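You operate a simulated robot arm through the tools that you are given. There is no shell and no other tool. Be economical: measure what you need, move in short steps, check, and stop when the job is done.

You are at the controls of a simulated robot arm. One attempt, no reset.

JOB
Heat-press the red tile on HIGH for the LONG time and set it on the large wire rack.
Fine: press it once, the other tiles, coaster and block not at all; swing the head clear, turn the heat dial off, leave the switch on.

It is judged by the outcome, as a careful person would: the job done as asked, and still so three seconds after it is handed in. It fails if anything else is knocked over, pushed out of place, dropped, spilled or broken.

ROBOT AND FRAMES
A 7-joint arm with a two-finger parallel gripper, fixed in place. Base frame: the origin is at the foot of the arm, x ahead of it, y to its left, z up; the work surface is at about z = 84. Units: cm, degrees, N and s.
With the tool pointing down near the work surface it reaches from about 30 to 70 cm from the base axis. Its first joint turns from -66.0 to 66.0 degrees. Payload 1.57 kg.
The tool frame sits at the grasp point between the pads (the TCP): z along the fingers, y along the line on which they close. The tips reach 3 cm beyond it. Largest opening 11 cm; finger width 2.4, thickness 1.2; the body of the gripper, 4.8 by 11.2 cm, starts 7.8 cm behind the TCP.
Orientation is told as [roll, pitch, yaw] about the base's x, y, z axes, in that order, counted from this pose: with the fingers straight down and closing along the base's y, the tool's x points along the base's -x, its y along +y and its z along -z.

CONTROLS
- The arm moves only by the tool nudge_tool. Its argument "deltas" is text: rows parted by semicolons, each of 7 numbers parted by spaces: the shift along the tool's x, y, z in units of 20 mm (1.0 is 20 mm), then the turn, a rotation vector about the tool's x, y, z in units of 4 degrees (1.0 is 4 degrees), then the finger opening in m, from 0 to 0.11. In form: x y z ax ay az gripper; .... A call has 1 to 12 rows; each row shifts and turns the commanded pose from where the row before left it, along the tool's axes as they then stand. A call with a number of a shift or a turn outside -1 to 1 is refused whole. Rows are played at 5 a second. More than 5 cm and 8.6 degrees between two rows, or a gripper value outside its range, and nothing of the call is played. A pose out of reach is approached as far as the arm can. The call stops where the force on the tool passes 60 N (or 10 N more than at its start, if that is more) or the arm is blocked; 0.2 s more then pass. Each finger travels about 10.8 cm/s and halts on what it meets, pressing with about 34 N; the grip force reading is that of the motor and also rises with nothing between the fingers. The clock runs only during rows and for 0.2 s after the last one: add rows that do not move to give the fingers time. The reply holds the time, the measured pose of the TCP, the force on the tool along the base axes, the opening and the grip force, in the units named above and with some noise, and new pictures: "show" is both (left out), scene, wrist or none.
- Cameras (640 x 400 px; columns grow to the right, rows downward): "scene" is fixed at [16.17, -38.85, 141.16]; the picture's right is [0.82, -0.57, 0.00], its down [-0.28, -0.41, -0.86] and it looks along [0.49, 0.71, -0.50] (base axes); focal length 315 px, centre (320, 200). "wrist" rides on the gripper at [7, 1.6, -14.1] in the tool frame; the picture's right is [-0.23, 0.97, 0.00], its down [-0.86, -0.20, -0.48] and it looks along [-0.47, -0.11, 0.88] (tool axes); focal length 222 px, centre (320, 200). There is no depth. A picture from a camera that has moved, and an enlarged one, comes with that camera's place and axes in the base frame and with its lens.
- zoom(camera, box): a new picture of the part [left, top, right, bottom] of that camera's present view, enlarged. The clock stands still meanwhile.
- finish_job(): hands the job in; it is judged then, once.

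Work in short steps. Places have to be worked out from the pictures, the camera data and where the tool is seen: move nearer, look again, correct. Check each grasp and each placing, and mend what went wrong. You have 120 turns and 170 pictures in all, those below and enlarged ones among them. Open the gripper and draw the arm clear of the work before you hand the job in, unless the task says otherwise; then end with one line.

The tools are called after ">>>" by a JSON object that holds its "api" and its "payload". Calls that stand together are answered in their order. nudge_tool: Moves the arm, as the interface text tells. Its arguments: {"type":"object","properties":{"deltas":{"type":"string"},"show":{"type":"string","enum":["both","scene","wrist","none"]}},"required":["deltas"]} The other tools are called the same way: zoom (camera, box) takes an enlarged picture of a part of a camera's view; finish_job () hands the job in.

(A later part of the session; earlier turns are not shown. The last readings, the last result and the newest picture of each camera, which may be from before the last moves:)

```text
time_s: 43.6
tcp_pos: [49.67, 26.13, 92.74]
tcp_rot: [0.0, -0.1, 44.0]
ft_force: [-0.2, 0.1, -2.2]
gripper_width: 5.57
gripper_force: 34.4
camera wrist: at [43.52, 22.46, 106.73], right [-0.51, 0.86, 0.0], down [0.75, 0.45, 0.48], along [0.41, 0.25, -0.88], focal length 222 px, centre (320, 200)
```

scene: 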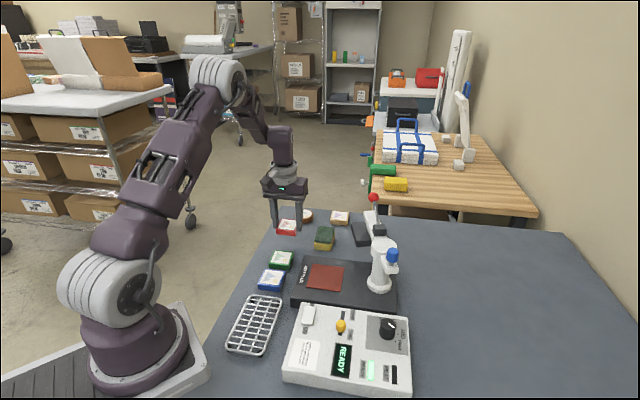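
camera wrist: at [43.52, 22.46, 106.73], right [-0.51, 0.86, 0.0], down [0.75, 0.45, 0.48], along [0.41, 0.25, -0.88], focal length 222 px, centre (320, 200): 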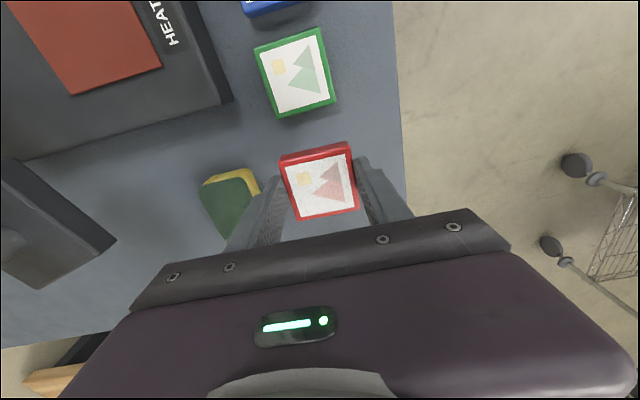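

Tile held (5.57 cm). Lift to ~99 and carry to above the heat plate pad (~[48.9,6.6]).

>>> {"api": "nudge_tool", "payload": {"deltas": "0 0 -1 0 0 0 0.035;0 0 -1 0 0 0 0.035;0 0 -1 0 0 0 0.035;0.88 -0.84 0 0 0 0 0.035;0.88 -0.84 0 0 0 0 0.035;0.88 -0.84 0 0 0 0 0.035;0.88 -0.84 0 0 0 0 0.035;0.88 -0.84 0 0 0 0 0.035;0.88 -0.84 0 0 0 0 0.035;0.88 -0.84 0 0 0 0 0.035;0.88 -0.84 0 0 0 0 0.035"}}

>>> {"api": "zoom", "payload": {"camera": "wrist", "box": [220, 60, 420, 240]}}

>>> {"api": "zoom", "payload": {"camera": "scene", "box": [250, 190, 420, 310]}}

```text
time_s: 46.0
tcp_pos: [48.82, 6.91, 98.62]
tcp_rot: [0.0, 0.0, 44.0]
ft_force: [-0.5, 0.2, -1.8]
gripper_width: 5.54
gripper_force: 34.0
camera wrist: at [42.68, 3.17, 112.6], right [-0.51, 0.86, 0.0], down [0.75, 0.45, 0.48], along [0.41, 0.25, -0.88], focal length 222 px, centre (320, 200)
```

scene: 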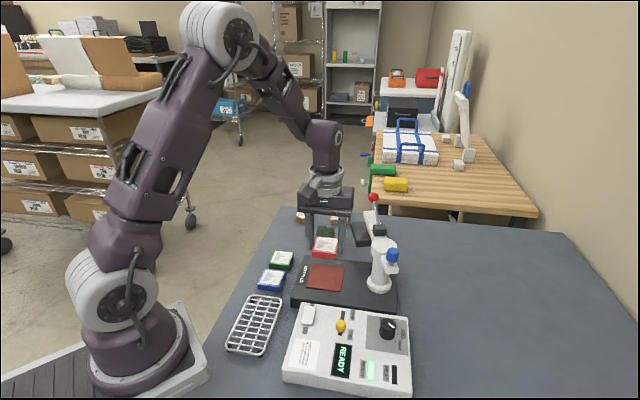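
wrist: 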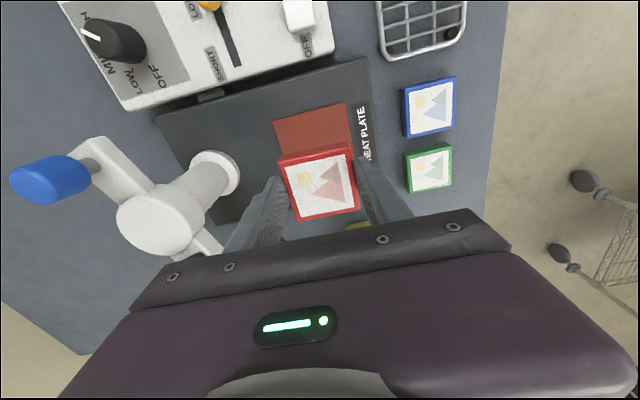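

```text
2.22 times, centred on (320, 150) of wrist
camera zoom: at [42.68, 3.17, 112.6], right [-0.51, 0.86, 0.0], down [0.75, 0.45, 0.48], along [0.41, 0.25, -0.88], focal length 494 px, centre (320, 311)
```

zoom: 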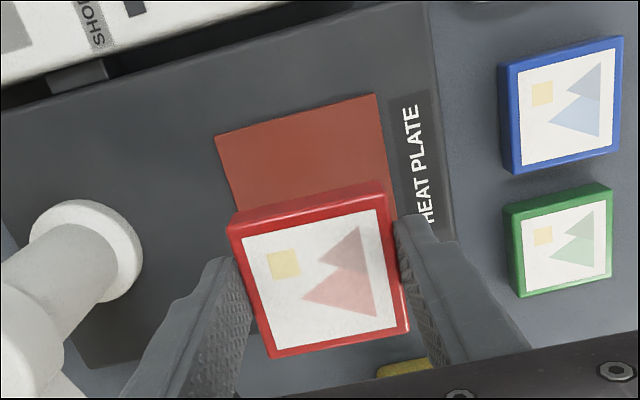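

```text
3.33 times, centred on (335, 250) of scene
camera zoom: at [16.17, -38.85, 141.16], right [0.82, -0.57, 0.0], down [-0.28, -0.41, -0.86], along [0.49, 0.71, -0.5], focal length 1048 px, centre (270, 33)
```

zoom: 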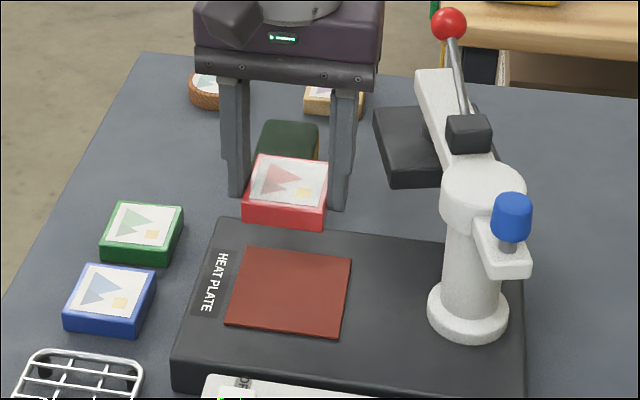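

Pad centre ≈[49.0,6.6]. Small correction, then descend to z≈91.2 and check.

>>> {"api": "nudge_tool", "payload": {"deltas": "0.04 -0.17 0 0 0 0 0.035;0 0 1 0 0 0 0.035;0 0 1 0 0 0 0.035;0 0 1 0 0 0 0.035;0 0 0.7 0 0 0 0.035"}}

>>> {"api": "zoom", "payload": {"camera": "scene", "box": [270, 220, 390, 310]}}

```text
time_s: 47.2
tcp_pos: [49.12, 6.52, 91.4]
tcp_rot: [-0.1, -0.1, 44.0]
ft_force: [-7.8, 0.0, 26.9]
gripper_width: 5.55
gripper_force: 33.9
camera wrist: at [42.87, 2.81, 105.31], right [-0.51, 0.86, 0.0], down [0.75, 0.45, 0.48], along [0.41, 0.25, -0.88], focal length 222 px, centre (320, 200)
```

scene: 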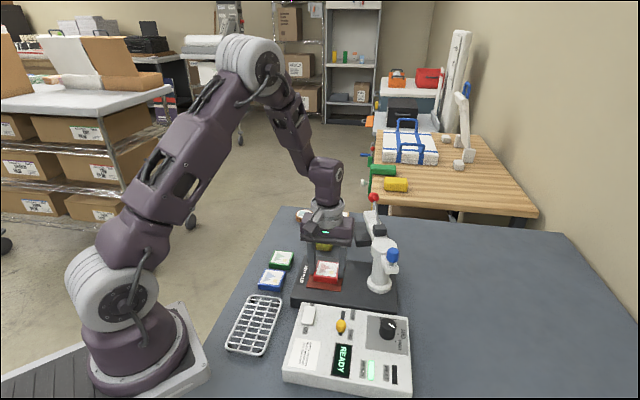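
wrist: 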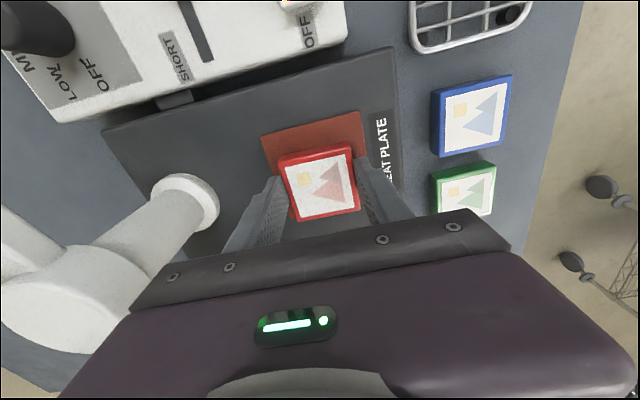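

```text
4.44 times, centred on (330, 265) of scene
camera zoom: at [16.11, -38.86, 141.16], right [0.82, -0.57, 0.0], down [-0.28, -0.41, -0.86], along [0.49, 0.71, -0.5], focal length 1398 px, centre (276, -89)
```

zoom: 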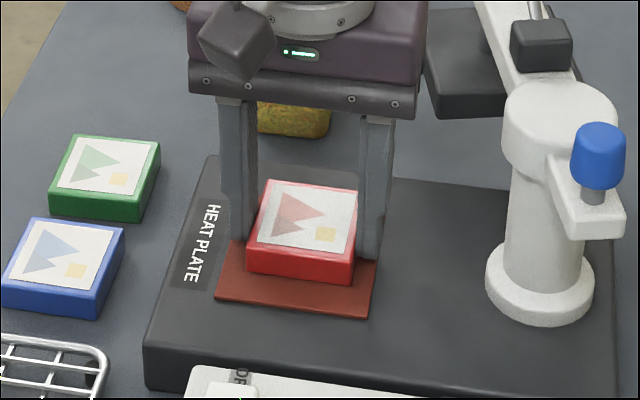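

Tile touches the plate (27 N) but sits about 0.7 cm toward the far side of the pad. Lift a little, shift toward the robot 0.6 cm, set down and release.

>>> {"api": "nudge_tool", "payload": {"deltas": "0 0 -0.4 0 0 0 0.035;0.3 0 0 0 0 0 0.035;0 0 0.2 0 0 0 0.035;0 0 0.13 0 0 0 0.035;0 0 0 0 0 0 0.035", "show": "wrist"}}

>>> {"api": "zoom", "payload": {"camera": "scene", "box": [270, 220, 390, 310]}}

```text
time_s: 48.4
tcp_pos: [48.58, 6.14, 91.26]
tcp_rot: [0.0, 0.0, 44.0]
ft_force: [0.1, -0.7, -1.7]
gripper_width: 5.54
gripper_force: 33.7
camera wrist: at [42.51, 2.38, 105.43], right [-0.51, 0.86, 0.0], down [0.75, 0.45, 0.48], along [0.41, 0.25, -0.88], focal length 222 px, centre (320, 200)
```

wrist: 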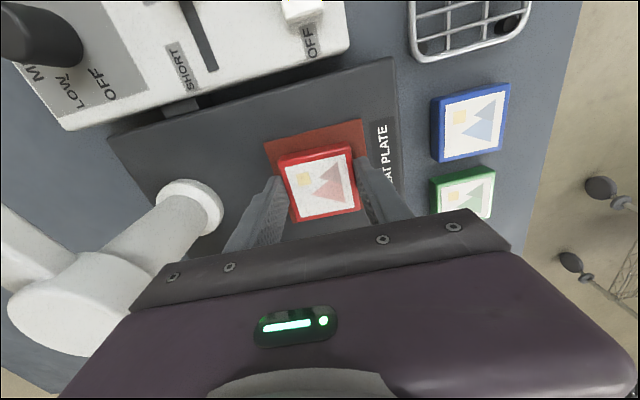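

```text
4.44 times, centred on (330, 265) of scene
camera zoom: at [16.17, -38.85, 141.16], right [0.82, -0.57, 0.0], down [-0.28, -0.41, -0.86], along [0.49, 0.71, -0.5], focal length 1398 px, centre (276, -89)
```

zoom: 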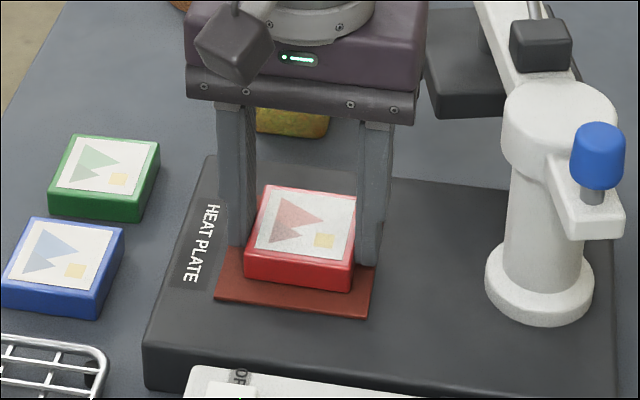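

Almost in contact. Lower a further 2–3 mm until it touches.

>>> {"api": "nudge_tool", "payload": {"deltas": "0.1 0 0.05 0 0 0 0.035;0 0 0.05 0 0 0 0.035;0 0 0 0 0 0 0.035", "show": "none"}}

```text
time_s: 49.2
tcp_pos: [48.43, 5.94, 91.21]
tcp_rot: [-0.2, 0.0, 44.0]
ft_force: [-4.4, -2.0, 21.7]
gripper_width: 5.54
gripper_force: 33.7
```

In contact (22 N). Release gently and rise.

>>> {"api": "nudge_tool", "payload": {"deltas": "0 0 -0.03 0 0 0 0.058;0 0 0 0 0 0 0.065;0 0 0 0 0 0 0.07;0 0 -1 0 0 0 0.07;0 0 -1 0 0 0 0.07;0 0 -1 0 0 0 0.07;0 0 -1 0 0 0 0.07;0 0 -1 0 0 0 0.07;0 0 -1 0 0 0 0.07;0 0 -1 0 0 0 0.07;0 0 -1 0 0 0 0.07"}}

>>> {"api": "zoom", "payload": {"camera": "scene", "box": [270, 180, 430, 310]}}

>>> {"api": "zoom", "payload": {"camera": "wrist", "box": [100, 20, 400, 240]}}

```text
time_s: 51.6
tcp_pos: [48.4, 5.84, 107.39]
tcp_rot: [0.0, 0.0, 44.1]
ft_force: [0.1, 0.7, -0.6]
gripper_width: 7.0
gripper_force: 0.1
camera wrist: at [42.26, 2.28, 121.45], right [-0.51, 0.86, 0.0], down [0.75, 0.45, 0.48], along [0.41, 0.25, -0.88], focal length 222 px, centre (320, 200)
```

scene: 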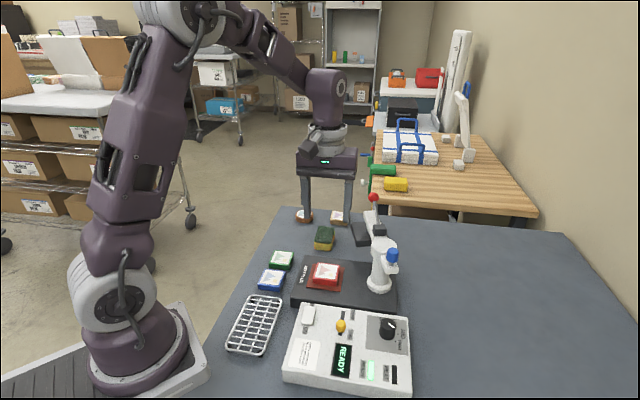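
wrist: 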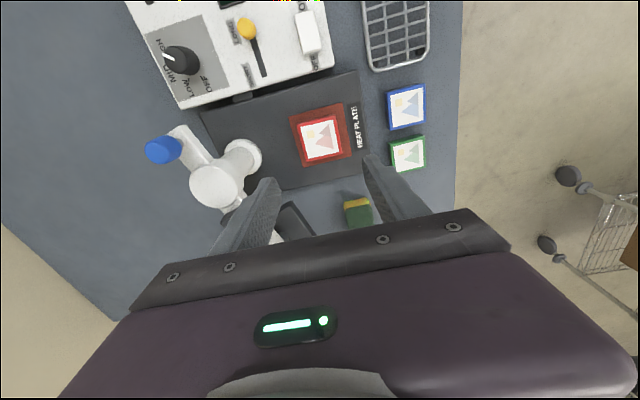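

```text
3.08 times, centred on (350, 245) of scene
camera zoom: at [16.17, -38.85, 141.16], right [0.82, -0.57, 0.0], down [-0.28, -0.41, -0.86], along [0.49, 0.71, -0.5], focal length 968 px, centre (228, 62)
```

zoom: 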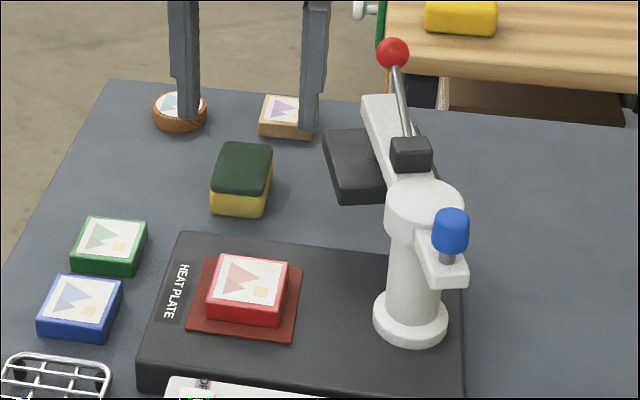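

```text
1.82 times, centred on (250, 130) of wrist
camera zoom: at [42.26, 2.28, 121.45], right [-0.51, 0.86, 0.0], down [0.75, 0.45, 0.48], along [0.41, 0.25, -0.88], focal length 404 px, centre (447, 327)
```

zoom: 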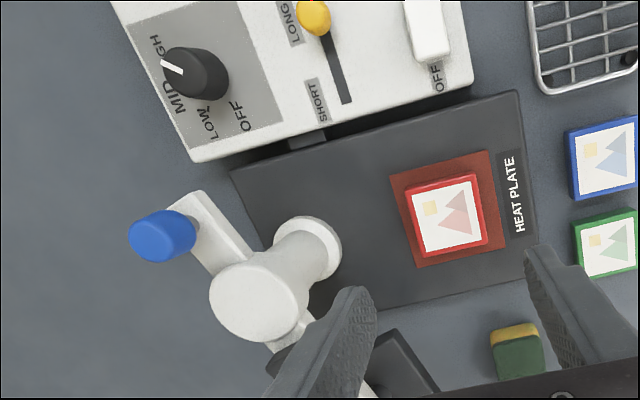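

Tile is centred on the pad. Now the head: pivot ≈[57.4,-2.8], blue handle ≈[55.05,-7.45,100.7], platen opposite; it needs to swing ~+71° (CCW) over the pad. Move above the blue handle.

>>> {"api": "nudge_tool", "payload": {"deltas": "0.28 -0.89 0 0 0 0 0.06;0.28 -0.89 0 0 0 0 0.06;0.28 -0.89 0 0 0 0 0.06;0.28 -0.89 0 0 0 0 0.06;0.28 -0.89 0 0 0 0 0.06;0.28 -0.89 0 0 0 0 0.06;0.28 -0.89 0 0 0 0 0.06;0.28 -0.89 0 0 0 0 0.05"}}

>>> {"api": "zoom", "payload": {"camera": "scene", "box": [320, 160, 440, 290]}}

```text
time_s: 53.4
tcp_pos: [55.02, -7.43, 107.28]
tcp_rot: [-0.1, 0.0, 44.0]
ft_force: [0.0, -0.2, 0.5]
gripper_width: 5.0
gripper_force: 0.0
camera wrist: at [48.96, -11.07, 121.33], right [-0.51, 0.86, 0.0], down [0.75, 0.45, 0.48], along [0.41, 0.25, -0.88], focal length 222 px, centre (320, 200)
```

scene: 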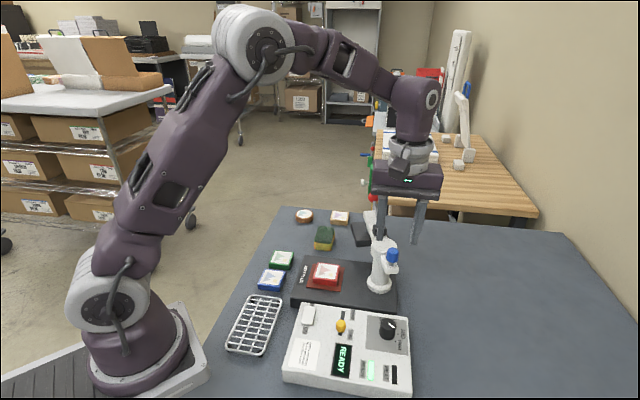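
wrist: 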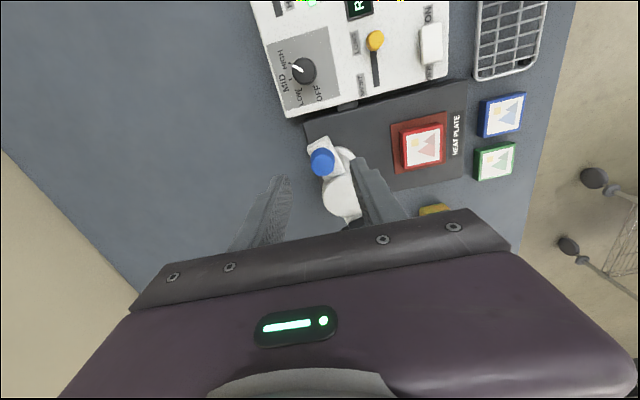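

```text
3.08 times, centred on (380, 225) of scene
camera zoom: at [16.17, -38.85, 141.16], right [0.82, -0.57, 0.0], down [-0.28, -0.41, -0.86], along [0.49, 0.71, -0.5], focal length 968 px, centre (135, 123)
```

zoom: 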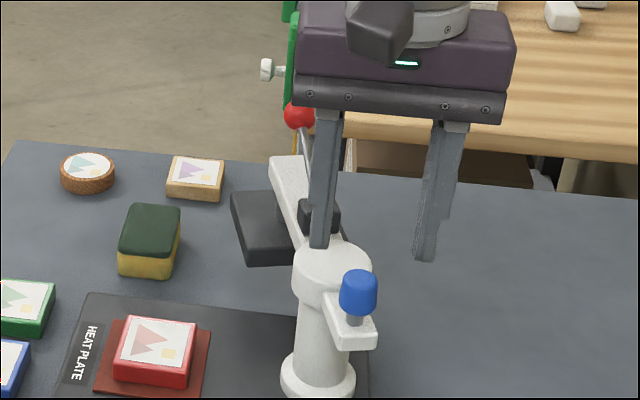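

Handle seen at ≈[54.65,-7.4]. Descend around it to TCP z≈102.6 and close.

>>> {"api": "nudge_tool", "payload": {"deltas": "0.12 0.12 0.5 0 0 0 0.05;0 0 0.9 0 0 0 0.05;0 0 0.95 0 0 0 0.05;0 0 0 0 0 0 0.04;0 0 0 0 0 0 0.03;0 0 0 0 0 0 0.02;0 0 0 0 0 0 0.01;0 0 0 0 0 0 0.01"}}

>>> {"api": "zoom", "payload": {"camera": "scene", "box": [320, 160, 440, 290]}}

```text
time_s: 55.2
tcp_pos: [54.77, -7.38, 102.62]
tcp_rot: [0.1, 0.0, 44.0]
ft_force: [5.3, -4.5, -5.6]
gripper_width: 2.34
gripper_force: 35.3
camera wrist: at [48.6, -11.0, 116.61], right [-0.51, 0.86, 0.0], down [0.75, 0.45, 0.48], along [0.41, 0.25, -0.88], focal length 222 px, centre (320, 200)
```

scene: 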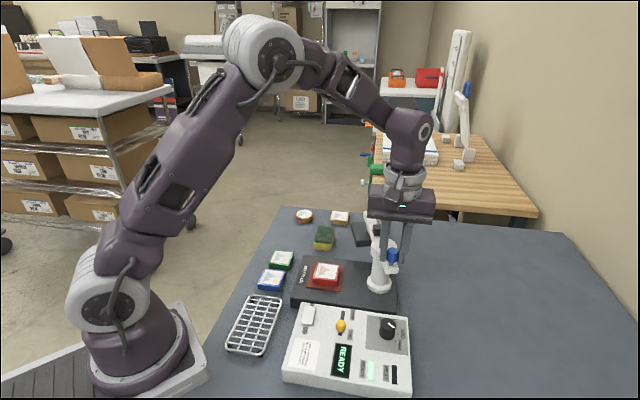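
wrist: 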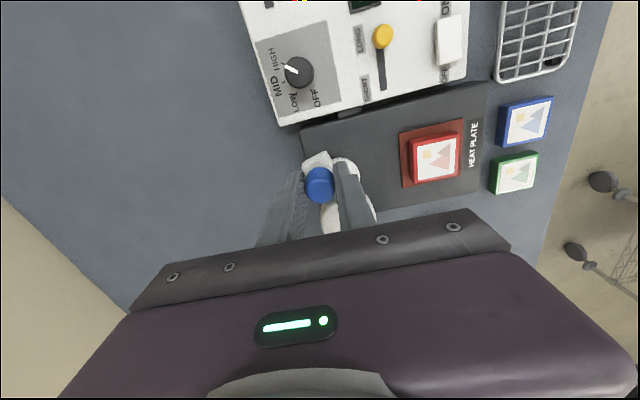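

```text
3.08 times, centred on (380, 225) of scene
camera zoom: at [16.19, -38.87, 141.15], right [0.82, -0.57, 0.0], down [-0.28, -0.41, -0.86], along [0.49, 0.71, -0.5], focal length 968 px, centre (135, 123)
```

zoom: 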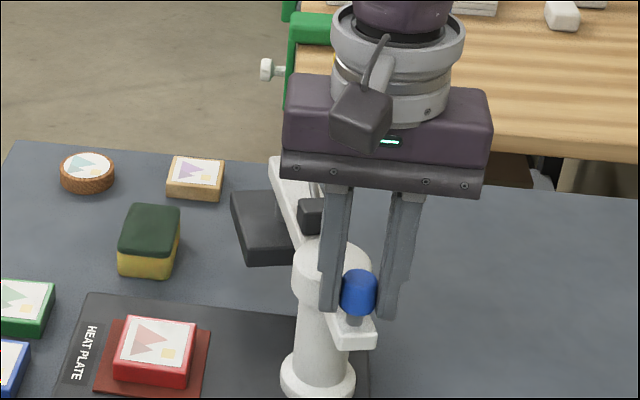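

Gripped the handle (2.34 cm). Swing it CCW on an arc around the pivot: first 32°.

>>> {"api": "nudge_tool", "payload": {"deltas": "-0.051 -0.177 0 0 0 -1 0.01;-0.051 -0.177 0 0 0 -1 0.01;-0.051 -0.177 0 0 0 -1 0.01;-0.051 -0.177 0 0 0 -1 0.01;-0.051 -0.177 0 0 0 -1 0.01;-0.051 -0.177 0 0 0 -1 0.01;-0.051 -0.177 0 0 0 -1 0.01;-0.051 -0.177 0 0 0 -1 0.01"}}

```text
time_s: 57.0
tcp_pos: [57.66, -8.09, 102.6]
tcp_rot: [-0.1, 0.1, 76.2]
ft_force: [1.7, 3.2, -2.7]
gripper_width: 2.34
gripper_force: 35.5
camera wrist: at [54.33, -14.51, 116.62], right [-0.89, 0.45, 0.0], down [0.4, 0.78, 0.48], along [0.22, 0.43, -0.88], focal length 222 px, centre (320, 200)
```

scene: 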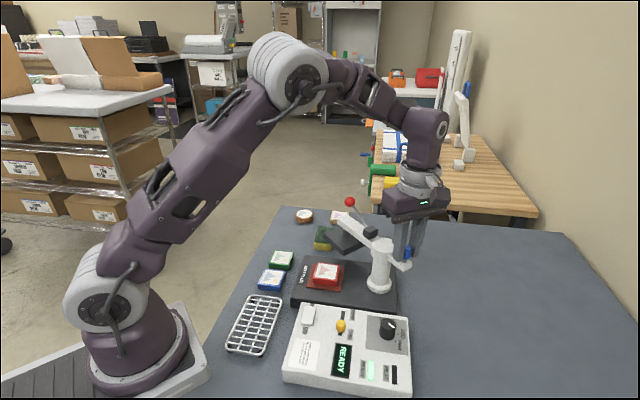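
wrist: 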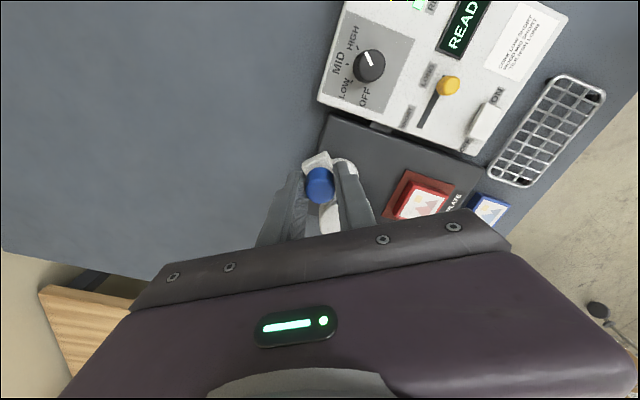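

Smooth, low forces; the head swings with it. Continue 32° more.

>>> {"api": "nudge_tool", "payload": {"deltas": "-0.051 -0.177 0 0 0 -1 0.01;-0.051 -0.177 0 0 0 -1 0.01;-0.051 -0.177 0 0 0 -1 0.01;-0.051 -0.177 0 0 0 -1 0.01;-0.051 -0.177 0 0 0 -1 0.01;-0.051 -0.177 0 0 0 -1 0.01;-0.051 -0.177 0 0 0 -1 0.01;-0.051 -0.177 0 0 0 -1 0.01"}}

>>> {"api": "zoom", "payload": {"camera": "scene", "box": [280, 180, 430, 310]}}

```text
time_s: 58.8
tcp_pos: [60.39, -7.43, 102.53]
tcp_rot: [-0.1, 0.1, 108.1]
ft_force: [2.9, -0.2, 20.9]
gripper_width: 2.36
gripper_force: 35.4
camera wrist: at [60.94, -14.58, 116.6], right [-1.0, -0.09, 0.0], down [-0.08, 0.88, 0.48], along [-0.04, 0.48, -0.88], focal length 222 px, centre (320, 200)
```

scene: 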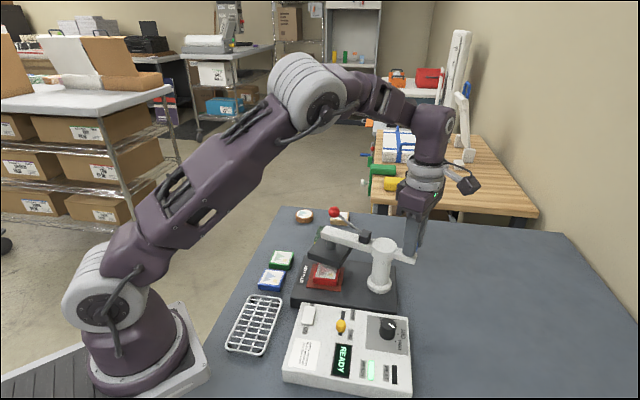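
wrist: 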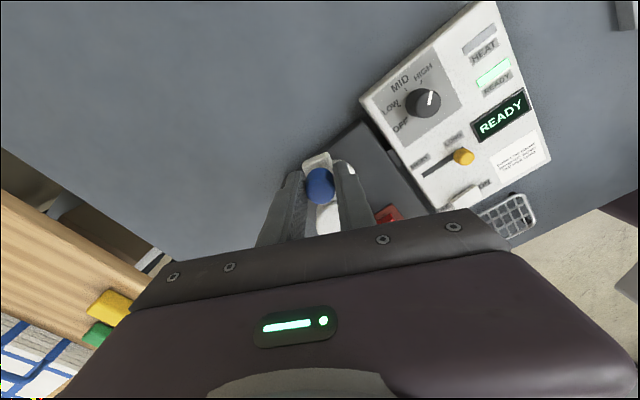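

```text
3.08 times, centred on (355, 245) of scene
camera zoom: at [16.14, -38.85, 141.16], right [0.82, -0.57, 0.0], down [-0.28, -0.41, -0.86], along [0.49, 0.71, -0.5], focal length 968 px, centre (212, 62)
```

zoom: 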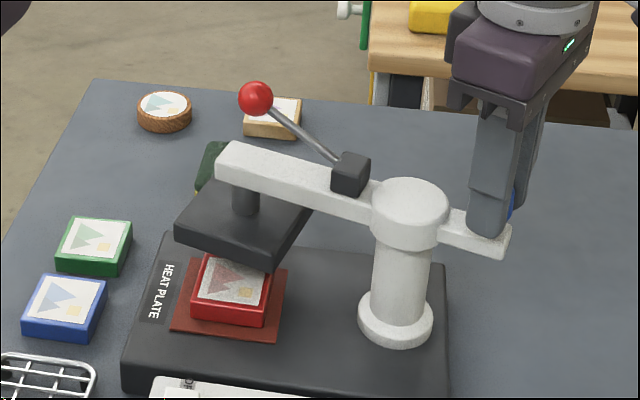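

Nearly over the tile; another ~12°, watching for the stop.

>>> {"api": "nudge_tool", "payload": {"deltas": "-0.051 -0.177 0 0 0 -1 0.01;-0.051 -0.177 0 0 0 -1 0.01;0 0 0 0 0 0 0.01", "show": "none"}}

>>> {"api": "zoom", "payload": {"camera": "scene", "box": [280, 180, 430, 310]}}

```text
time_s: 59.6
tcp_pos: [60.96, -7.15, 102.61]
tcp_rot: [-0.1, 0.1, 116.1]
ft_force: [6.8, -8.6, 17.4]
gripper_width: 2.34
gripper_force: 35.6
```

```text
3.08 times, centred on (355, 245) of scene
camera zoom: at [16.16, -38.87, 141.15], right [0.82, -0.57, 0.0], down [-0.28, -0.41, -0.86], along [0.49, 0.71, -0.5], focal length 968 px, centre (212, 62)
```

zoom: 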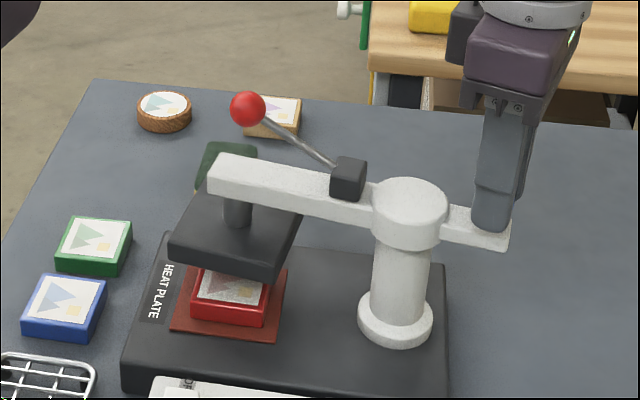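

Platen is still ~9° short of parallel with the plate. Continue.

>>> {"api": "nudge_tool", "payload": {"deltas": "-0.051 -0.177 0 0 0 -1 0.01;-0.051 -0.177 0 0 0 -1 0.01;0 0 0 0 0 0 0.01", "show": "none"}}

>>> {"api": "zoom", "payload": {"camera": "scene", "box": [280, 180, 430, 310]}}

```text
time_s: 60.4
tcp_pos: [61.43, -6.64, 102.45]
tcp_rot: [-0.1, 0.1, 124.1]
ft_force: [18.0, -13.1, 11.0]
gripper_width: 2.33
gripper_force: 36.2
```

```text
3.08 times, centred on (355, 245) of scene
camera zoom: at [16.2, -38.89, 141.14], right [0.82, -0.57, 0.0], down [-0.28, -0.41, -0.86], along [0.49, 0.71, -0.5], focal length 968 px, centre (212, 62)
```

zoom: 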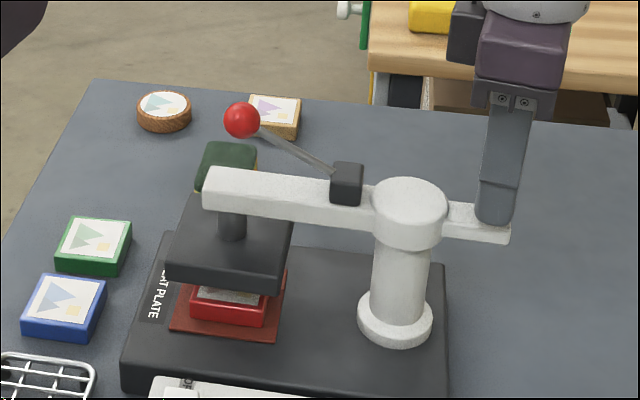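

Nearly aligned (reaction is radial). One more 4–5° step, easing outward.

>>> {"api": "nudge_tool", "payload": {"deltas": "0.04 -0.17 0 0 0 -1 0.01;0.02 -0.08 0 0 0 -0.5 0.01;0 0 0 0 0 0 0.01", "show": "wrist"}}

>>> {"api": "zoom", "payload": {"camera": "scene", "box": [280, 180, 430, 310]}}

```text
time_s: 61.2
tcp_pos: [61.62, -6.41, 102.41]
tcp_rot: [0.3, -0.2, 130.0]
ft_force: [-25.1, -13.6, 20.7]
gripper_width: 2.34
gripper_force: 35.3
camera wrist: at [64.95, -12.76, 116.49], right [-0.89, -0.45, 0.01], down [-0.39, 0.78, 0.48], along [-0.22, 0.43, -0.88], focal length 222 px, centre (320, 200)
```

wrist: 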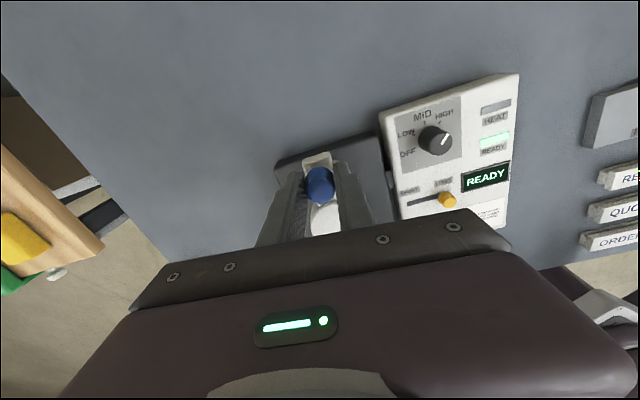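

```text
3.08 times, centred on (355, 245) of scene
camera zoom: at [16.06, -38.89, 141.16], right [0.82, -0.57, 0.0], down [-0.28, -0.41, -0.86], along [0.49, 0.71, -0.5], focal length 968 px, centre (212, 62)
```

zoom: 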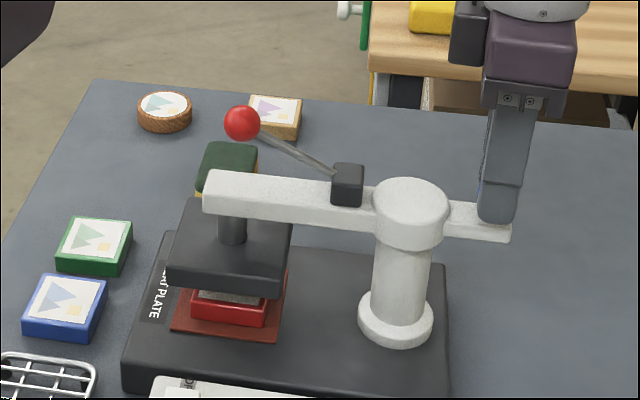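

It's against the stop and aligned. Release the handle and rise.

>>> {"api": "nudge_tool", "payload": {"deltas": "0 0.1 0 0 0 0.5 0.025;0 0 0 0 0 0 0.04;0 0 0 0 0 0 0.05;0 0 -0.5 0 0 0 0.05;0 0 -1 0 0 0 0.05;0 0 -1 0 0 0 0.05;0 0 -1 0 0 0 0.05;0 0 -1 0 0 0 0.05;0 0 -1 0 0 0 0.05;0 0 -1 0 0 0 0.05;0 0 -1 0 0 0 0.05"}}

>>> {"api": "zoom", "payload": {"camera": "scene", "box": [280, 180, 430, 310]}}

```text
time_s: 63.6
tcp_pos: [61.8, -6.16, 117.29]
tcp_rot: [0.1, 0.3, 128.6]
ft_force: [0.4, 0.1, -0.3]
gripper_width: 5.0
gripper_force: 0.0
out of reach, approached as far as the arm can: row 11
camera wrist: at [64.94, -12.63, 131.4], right [-0.9, -0.43, 0.0], down [-0.38, 0.79, 0.47], along [-0.2, 0.43, -0.88], focal length 222 px, centre (320, 200)
```

scene: 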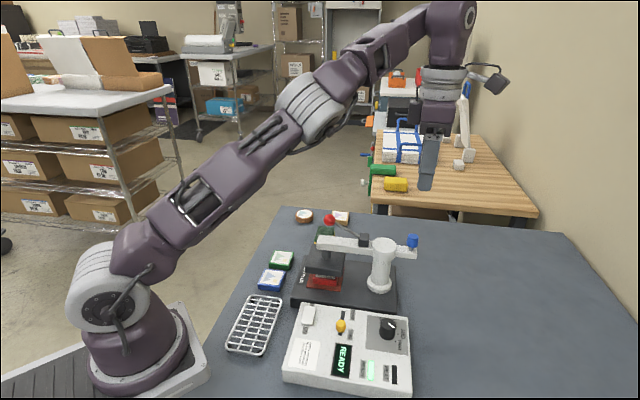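
wrist: 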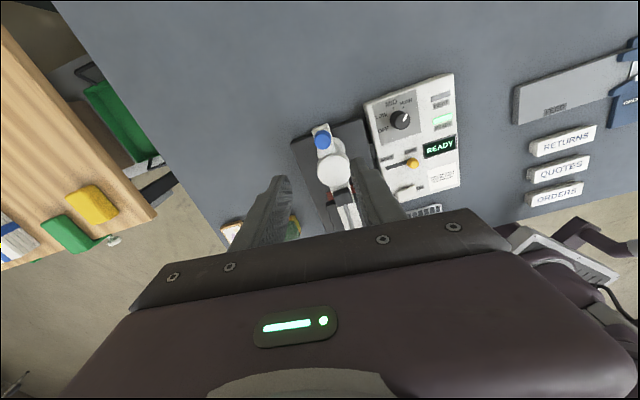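

```text
3.08 times, centred on (355, 245) of scene
camera zoom: at [16.17, -38.85, 141.16], right [0.82, -0.57, 0.0], down [-0.28, -0.41, -0.86], along [0.49, 0.71, -0.5], focal length 968 px, centre (212, 62)
```

zoom: 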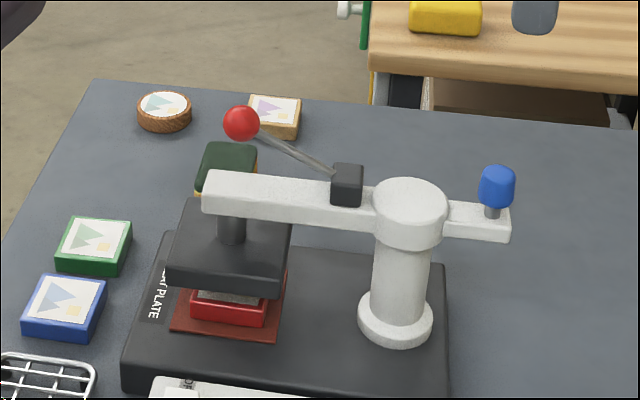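

Head is over the tile. Next the red lever. Move back over the plate and turn the hand for a good view of the lever.

>>> {"api": "nudge_tool", "payload": {"deltas": "-0.91 0.34 0 0 0 0 0.05;-0.91 0.34 0 0 0 0 0.05;-0.91 0.34 0 0 0 0 0.05;-0.91 0.34 0 0 0 0 0.05;-0.91 0.34 0 0 0 0 0.05;-0.91 0.34 0 0 0 0 0.05;-0.91 0.34 0 0 0 0 0.05;-0.91 0.34 0 0 0 0 0.05;-0.91 0.34 0 0 0 0 0.05;0 0 0 0 0 1 0.05;0 0 0 0 0 1 0.05;0 0 0 0 0 1 0.05", "show": "none"}}

>>> {"api": "nudge_tool", "payload": {"deltas": "0 0 0 0 0 1 0.05;0 0 0 0 0 1 0.05;0 0 0 0 0 1 0.05;0 0 0 0 0 1 0.05;0 0 0 0 0 1 0.05;0 0 0 0 0 1 0.05;0 0 0 0 0 1 0.05;0 0 0 0 0 1 0.05;0 0 0 0 0 1 0.05;0 0 0 0 0 1 0.05;0 0 0 0 0 1 0.05;0 0 0 0 0 1 0.05"}}

```text
time_s: 66.2
tcp_pos: [46.91, 2.7, 117.57]
tcp_rot: [0.0, 0.0, 115.9]
ft_force: [-0.1, 0.8, 0.0]
gripper_width: 5.02
gripper_force: 0.1
```

```text
time_s: 68.8
tcp_pos: [46.78, 2.7, 117.54]
tcp_rot: [0.0, 0.0, 68.0]
ft_force: [0.6, 0.0, 0.0]
gripper_width: 5.02
gripper_force: 0.0
camera wrist: at [42.75, -3.15, 131.54], right [-0.82, 0.58, 0.0], down [0.51, 0.72, 0.48], along [0.28, 0.39, -0.88], focal length 222 px, centre (320, 200)
```

scene: 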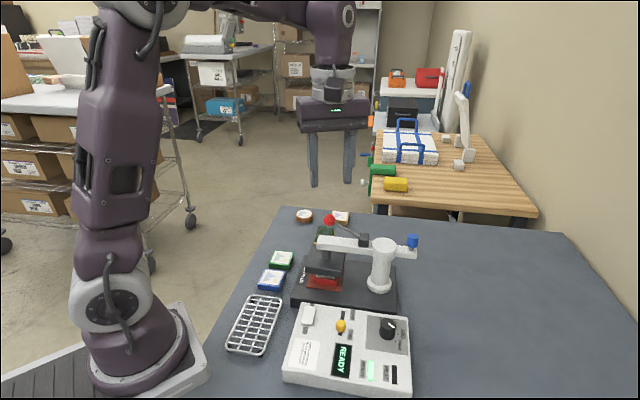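
wrist: 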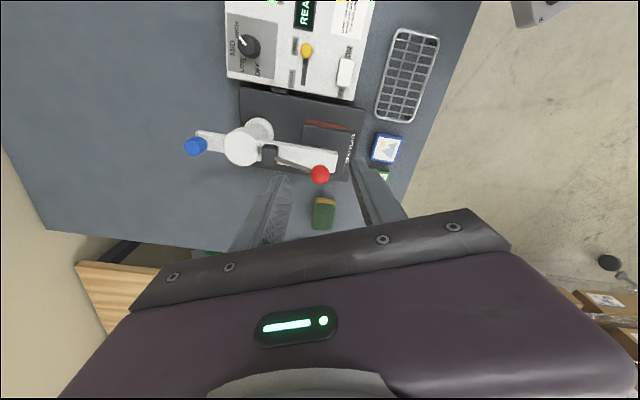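

>>> {"api": "zoom", "payload": {"camera": "wrist", "box": [180, 90, 380, 240]}}

```text
2.67 times, centred on (280, 165) of wrist
camera zoom: at [42.75, -3.15, 131.54], right [-0.82, 0.58, 0.0], down [0.51, 0.72, 0.48], along [0.28, 0.39, -0.88], focal length 592 px, centre (427, 293)
```

zoom: 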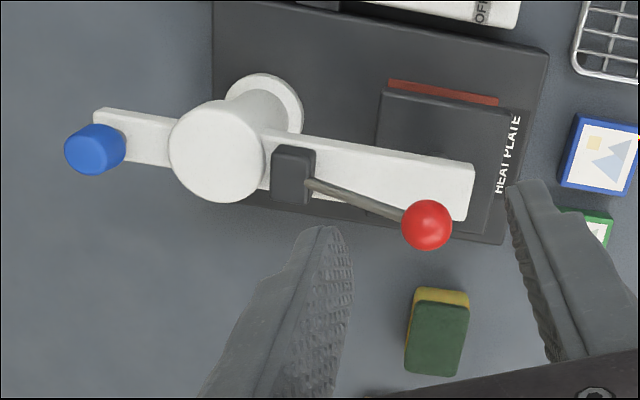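

Ball lever ≈[49.4,5.9,103.85], lying above the arm's tip; lever plane is along the arm. I'll go above it with the closing axis across the lever (yaw ≈132).

>>> {"api": "nudge_tool", "payload": {"deltas": "-0.98 -0.3 0 0 0 0 0.05;-0.98 -0.3 0 0 0 0 0.05;0 0 0 0 0 -1 0.05;0 0 0 0 0 -1 0.05;0 0 0 0 0 -1 0.05;0 0 0 0 0 -1 0.05;0 0 0 0 0 -1 0.05;0 0 0 0 0 -1 0.05;0 0 0 0 0 -1 0.05;0 0 0 0 0 -1 0.05;0 0 0 0 0 -1 0.05;0 0 0 0 0 -1 0.05", "show": "none"}}

>>> {"api": "nudge_tool", "payload": {"deltas": "0 0 0 0 0 -1 0.05;0 0 0 0 0 -1 0.05;0 0 0 0 0 -1 0.05;0 0 0 0 0 -1 0.05;0 0 0 0 0 -1 0.05;0 0 0 0 0 -1 0.05;0 0 0.9 0 0 0 0.05;0 0 0.9 0 0 0 0.05;0 0 0.5 0 0 0 0.05"}}

>>> {"api": "zoom", "payload": {"camera": "wrist", "box": [220, 80, 420, 220]}}

>>> {"api": "zoom", "payload": {"camera": "scene", "box": [270, 180, 410, 290]}}

```text
time_s: 71.4
tcp_pos: [49.45, 6.02, 117.45]
tcp_rot: [0.1, 0.0, 108.1]
ft_force: [0.5, 1.0, 0.9]
gripper_width: 5.02
gripper_force: 0.0
```

```text
time_s: 73.4
tcp_pos: [49.48, 5.85, 112.88]
tcp_rot: [0.0, 0.0, 132.1]
ft_force: [-0.8, 0.1, -0.3]
gripper_width: 5.0
gripper_force: 0.1
camera wrist: at [52.84, -0.37, 126.93], right [-0.88, -0.48, 0.0], down [-0.42, 0.77, 0.48], along [-0.23, 0.42, -0.88], focal length 222 px, centre (320, 200)
```

scene: 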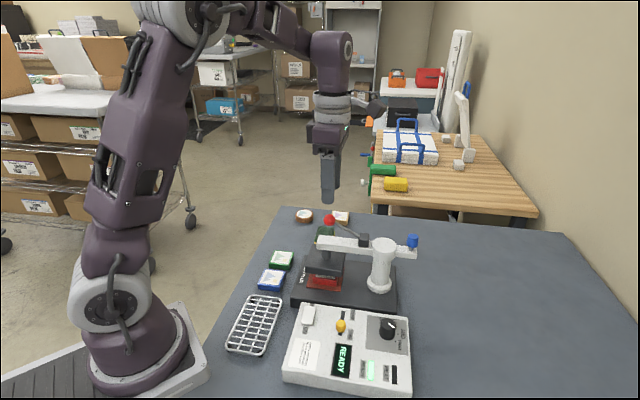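
wrist: 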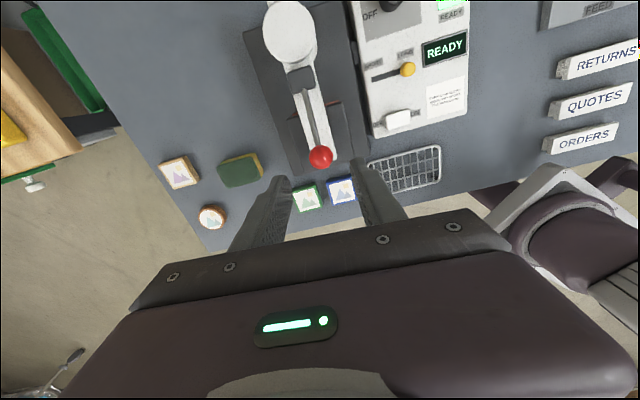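

```text
2.86 times, centred on (320, 150) of wrist
camera zoom: at [52.84, -0.37, 126.93], right [-0.88, -0.48, 0.0], down [-0.42, 0.77, 0.48], along [-0.23, 0.42, -0.88], focal length 635 px, centre (320, 343)
```

zoom: 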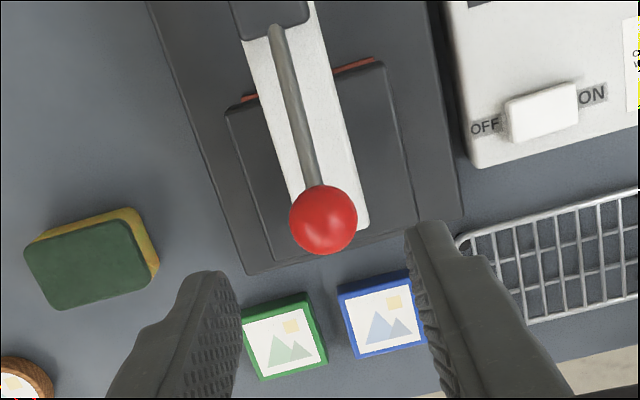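

```text
3.64 times, centred on (340, 235) of scene
camera zoom: at [16.17, -38.85, 141.16], right [0.82, -0.57, 0.0], down [-0.28, -0.41, -0.86], along [0.49, 0.71, -0.5], focal length 1144 px, centre (247, 73)
```

zoom: 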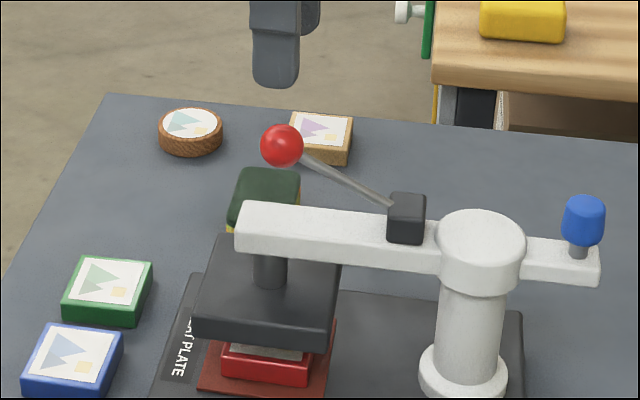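

Ball at [49.3,5.9,104], centred between the fingers. Descend to TCP z≈106 and grip it.

>>> {"api": "nudge_tool", "payload": {"deltas": "0 0 0.9 0 0 0 0.05;0 0 0.9 0 0 0 0.05;0 0 0.9 0 0 0 0.05;0 0 0.65 0 0 0 0.05;0 0 0 0 0 0 0.04;0 0 0 0 0 0 0.03;0 0 0 0 0 0 0.02;0 0 0 0 0 0 0.02", "show": "wrist"}}

>>> {"api": "zoom", "payload": {"camera": "scene", "box": [270, 180, 410, 290]}}

```text
time_s: 75.2
tcp_pos: [49.56, 5.77, 106.16]
tcp_rot: [0.1, -0.1, 132.0]
ft_force: [-1.3, -0.4, -2.0]
gripper_width: 2.47
gripper_force: 36.6
camera wrist: at [52.89, -0.45, 120.23], right [-0.88, -0.48, 0.0], down [-0.42, 0.77, 0.48], along [-0.23, 0.42, -0.88], focal length 222 px, centre (320, 200)
```

wrist: 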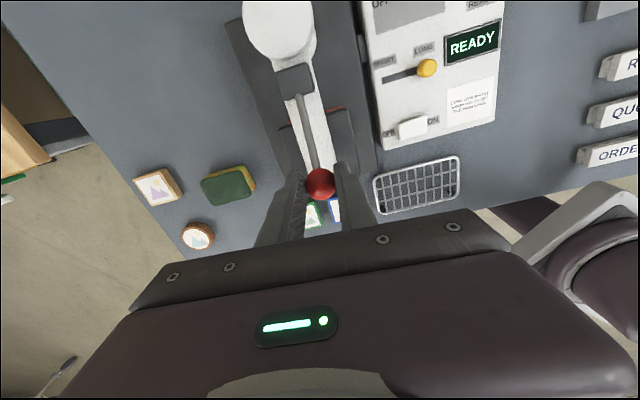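

```text
3.64 times, centred on (340, 235) of scene
camera zoom: at [16.17, -38.85, 141.16], right [0.82, -0.57, 0.0], down [-0.28, -0.41, -0.86], along [0.49, 0.71, -0.5], focal length 1144 px, centre (247, 73)
```

zoom: 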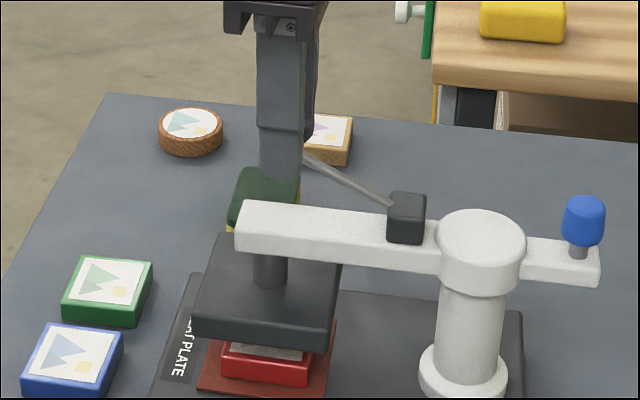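

Gripped (2.47 cm). Lever stands ~30° up; pull down along its arc, about 1.2 cm first.

>>> {"api": "nudge_tool", "payload": {"deltas": "-0.12 0 0.2 0 0 0 0.015;-0.11 0 0.2 0 0 0 0.015;-0.1 0 0.2 0 0 0 0.015", "show": "none"}}

>>> {"api": "zoom", "payload": {"camera": "scene", "box": [270, 180, 410, 290]}}

```text
time_s: 76.0
tcp_pos: [49.02, 6.31, 105.0]
tcp_rot: [-0.1, 0.1, 132.0]
ft_force: [5.6, -9.2, 9.8]
gripper_width: 2.45
gripper_force: 36.8
```

```text
3.64 times, centred on (340, 235) of scene
camera zoom: at [16.17, -38.88, 141.15], right [0.82, -0.57, 0.0], down [-0.28, -0.41, -0.86], along [0.49, 0.71, -0.5], focal length 1144 px, centre (247, 73)
```

zoom: 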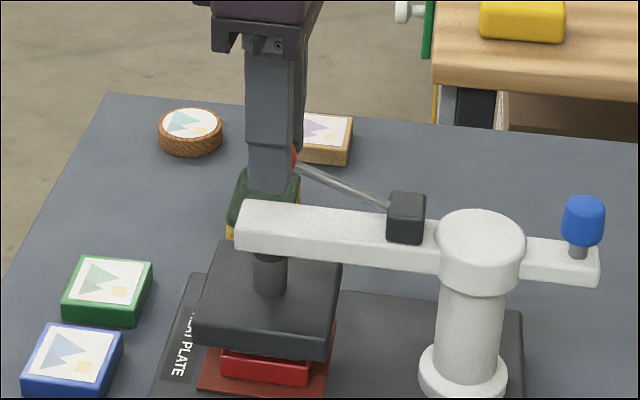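

The platen is coming down. Continue with less outward motion.

>>> {"api": "nudge_tool", "payload": {"deltas": "-0.03 0 0.2 0 0 0 0.015;-0.02 0 0.2 0 0 0 0.015;-0.01 0 0.2 0 0 0 0.015", "show": "none"}}

>>> {"api": "zoom", "payload": {"camera": "scene", "box": [270, 200, 430, 400]}}

```text
time_s: 76.8
tcp_pos: [48.79, 6.59, 103.83]
tcp_rot: [0.1, 0.0, 132.1]
ft_force: [-3.2, 1.3, 15.1]
gripper_width: 2.49
gripper_force: 36.6
```

```text
2.00 times, centred on (350, 300) of scene
camera zoom: at [16.14, -38.85, 141.16], right [0.82, -0.57, 0.0], down [-0.28, -0.41, -0.86], along [0.49, 0.71, -0.5], focal length 629 px, centre (260, 0)
```

zoom: 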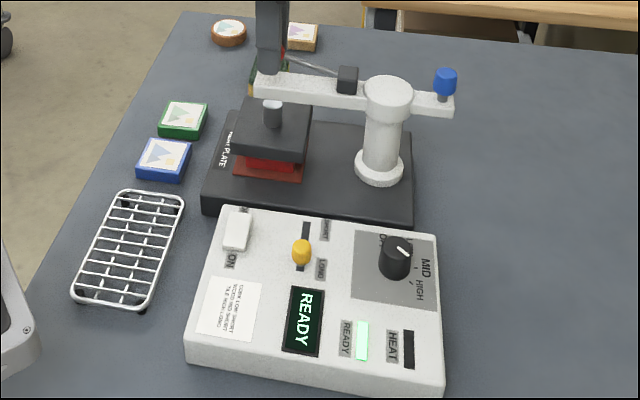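

Near contact. Continue in fine steps.

>>> {"api": "nudge_tool", "payload": {"deltas": "0 0 0.15 0 0 0 0.015;0 0 0.15 0 0 0 0.015;0 0 0 0 0 0 0.015", "show": "none"}}

>>> {"api": "zoom", "payload": {"camera": "scene", "box": [270, 200, 430, 400]}}

>>> {"api": "zoom", "payload": {"camera": "scene", "box": [290, 210, 390, 290]}}

```text
time_s: 77.6
tcp_pos: [48.82, 6.55, 103.29]
tcp_rot: [0.0, 0.0, 132.1]
ft_force: [-9.1, 8.7, 14.4]
gripper_width: 2.46
gripper_force: 36.8
```

```text
2.00 times, centred on (350, 300) of scene
camera zoom: at [16.12, -38.83, 141.17], right [0.82, -0.57, 0.0], down [-0.28, -0.41, -0.86], along [0.49, 0.71, -0.5], focal length 629 px, centre (260, 0)
```

zoom: 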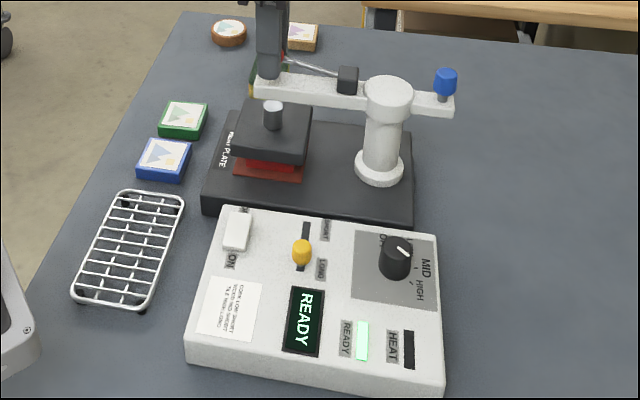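

```text
5.00 times, centred on (340, 250) of scene
camera zoom: at [16.12, -38.83, 141.17], right [0.82, -0.57, 0.0], down [-0.28, -0.41, -0.86], along [0.49, 0.71, -0.5], focal length 1573 px, centre (220, -50)
```

zoom: 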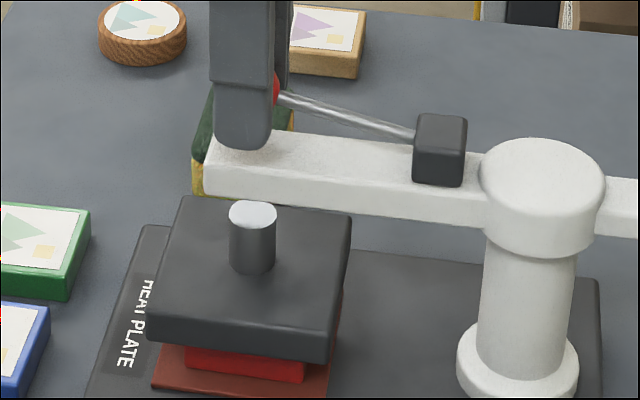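

Lever still ~12° above horizontal; no contact yet. Continue down gently.

>>> {"api": "nudge_tool", "payload": {"deltas": "0.05 0 0.15 0 0 0 0.015;0.03 0 0.15 0 0 0 0.015;0 0 0 0 0 0 0.015", "show": "none"}}

>>> {"api": "zoom", "payload": {"camera": "scene", "box": [270, 200, 430, 400]}}

>>> {"api": "zoom", "payload": {"camera": "scene", "box": [290, 210, 390, 290]}}

```text
time_s: 78.4
tcp_pos: [49.0, 6.39, 102.65]
tcp_rot: [0.1, 0.0, 132.0]
ft_force: [-14.2, 11.7, 11.0]
gripper_width: 2.44
gripper_force: 36.0
```

```text
2.00 times, centred on (350, 300) of scene
camera zoom: at [16.11, -38.82, 141.18], right [0.82, -0.57, 0.0], down [-0.28, -0.41, -0.86], along [0.49, 0.71, -0.5], focal length 629 px, centre (260, 0)
```

zoom: 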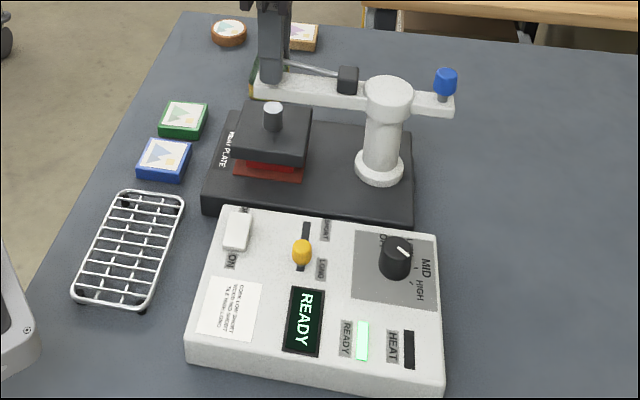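

```text
5.00 times, centred on (340, 250) of scene
camera zoom: at [16.11, -38.82, 141.18], right [0.82, -0.57, 0.0], down [-0.28, -0.41, -0.86], along [0.49, 0.71, -0.5], focal length 1573 px, centre (220, -50)
```

zoom: 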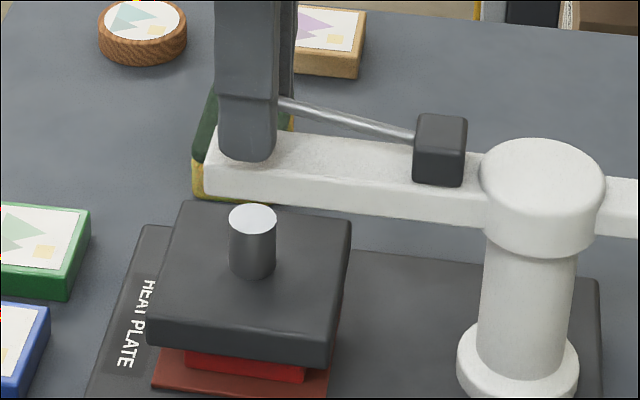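

Still descending freely. Continue with slight outward easing.

>>> {"api": "nudge_tool", "payload": {"deltas": "-0.08 0 0.12 0 0 0 0.015;-0.03 0 0.12 0 0 0 0.015;0 0 0 0 0 0 0.015", "show": "none"}}

>>> {"api": "zoom", "payload": {"camera": "scene", "box": [270, 200, 430, 400]}}

>>> {"api": "zoom", "payload": {"camera": "scene", "box": [290, 210, 390, 290]}}

```text
time_s: 79.2
tcp_pos: [48.79, 6.3, 102.23]
tcp_rot: [0.0, 0.2, 132.1]
ft_force: [5.9, -7.3, 13.0]
gripper_width: 2.49
gripper_force: 35.9
```

```text
2.00 times, centred on (350, 300) of scene
camera zoom: at [16.17, -38.87, 141.15], right [0.82, -0.57, 0.0], down [-0.28, -0.41, -0.86], along [0.49, 0.71, -0.5], focal length 629 px, centre (260, 0)
```

zoom: 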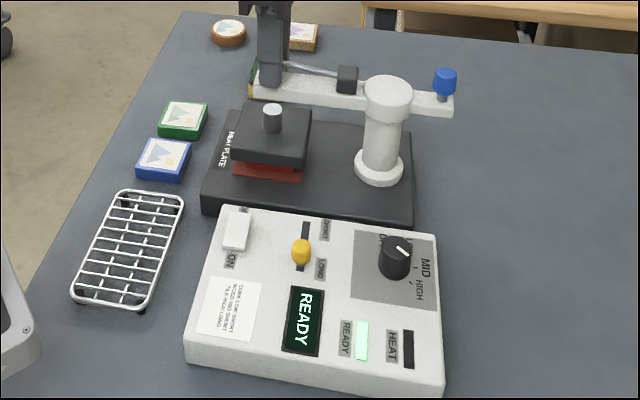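

```text
5.00 times, centred on (340, 250) of scene
camera zoom: at [16.17, -38.87, 141.15], right [0.82, -0.57, 0.0], down [-0.28, -0.41, -0.86], along [0.49, 0.71, -0.5], focal length 1573 px, centre (220, -50)
```

zoom: 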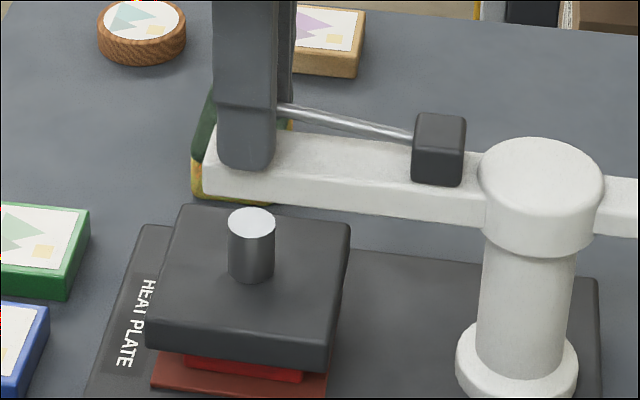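

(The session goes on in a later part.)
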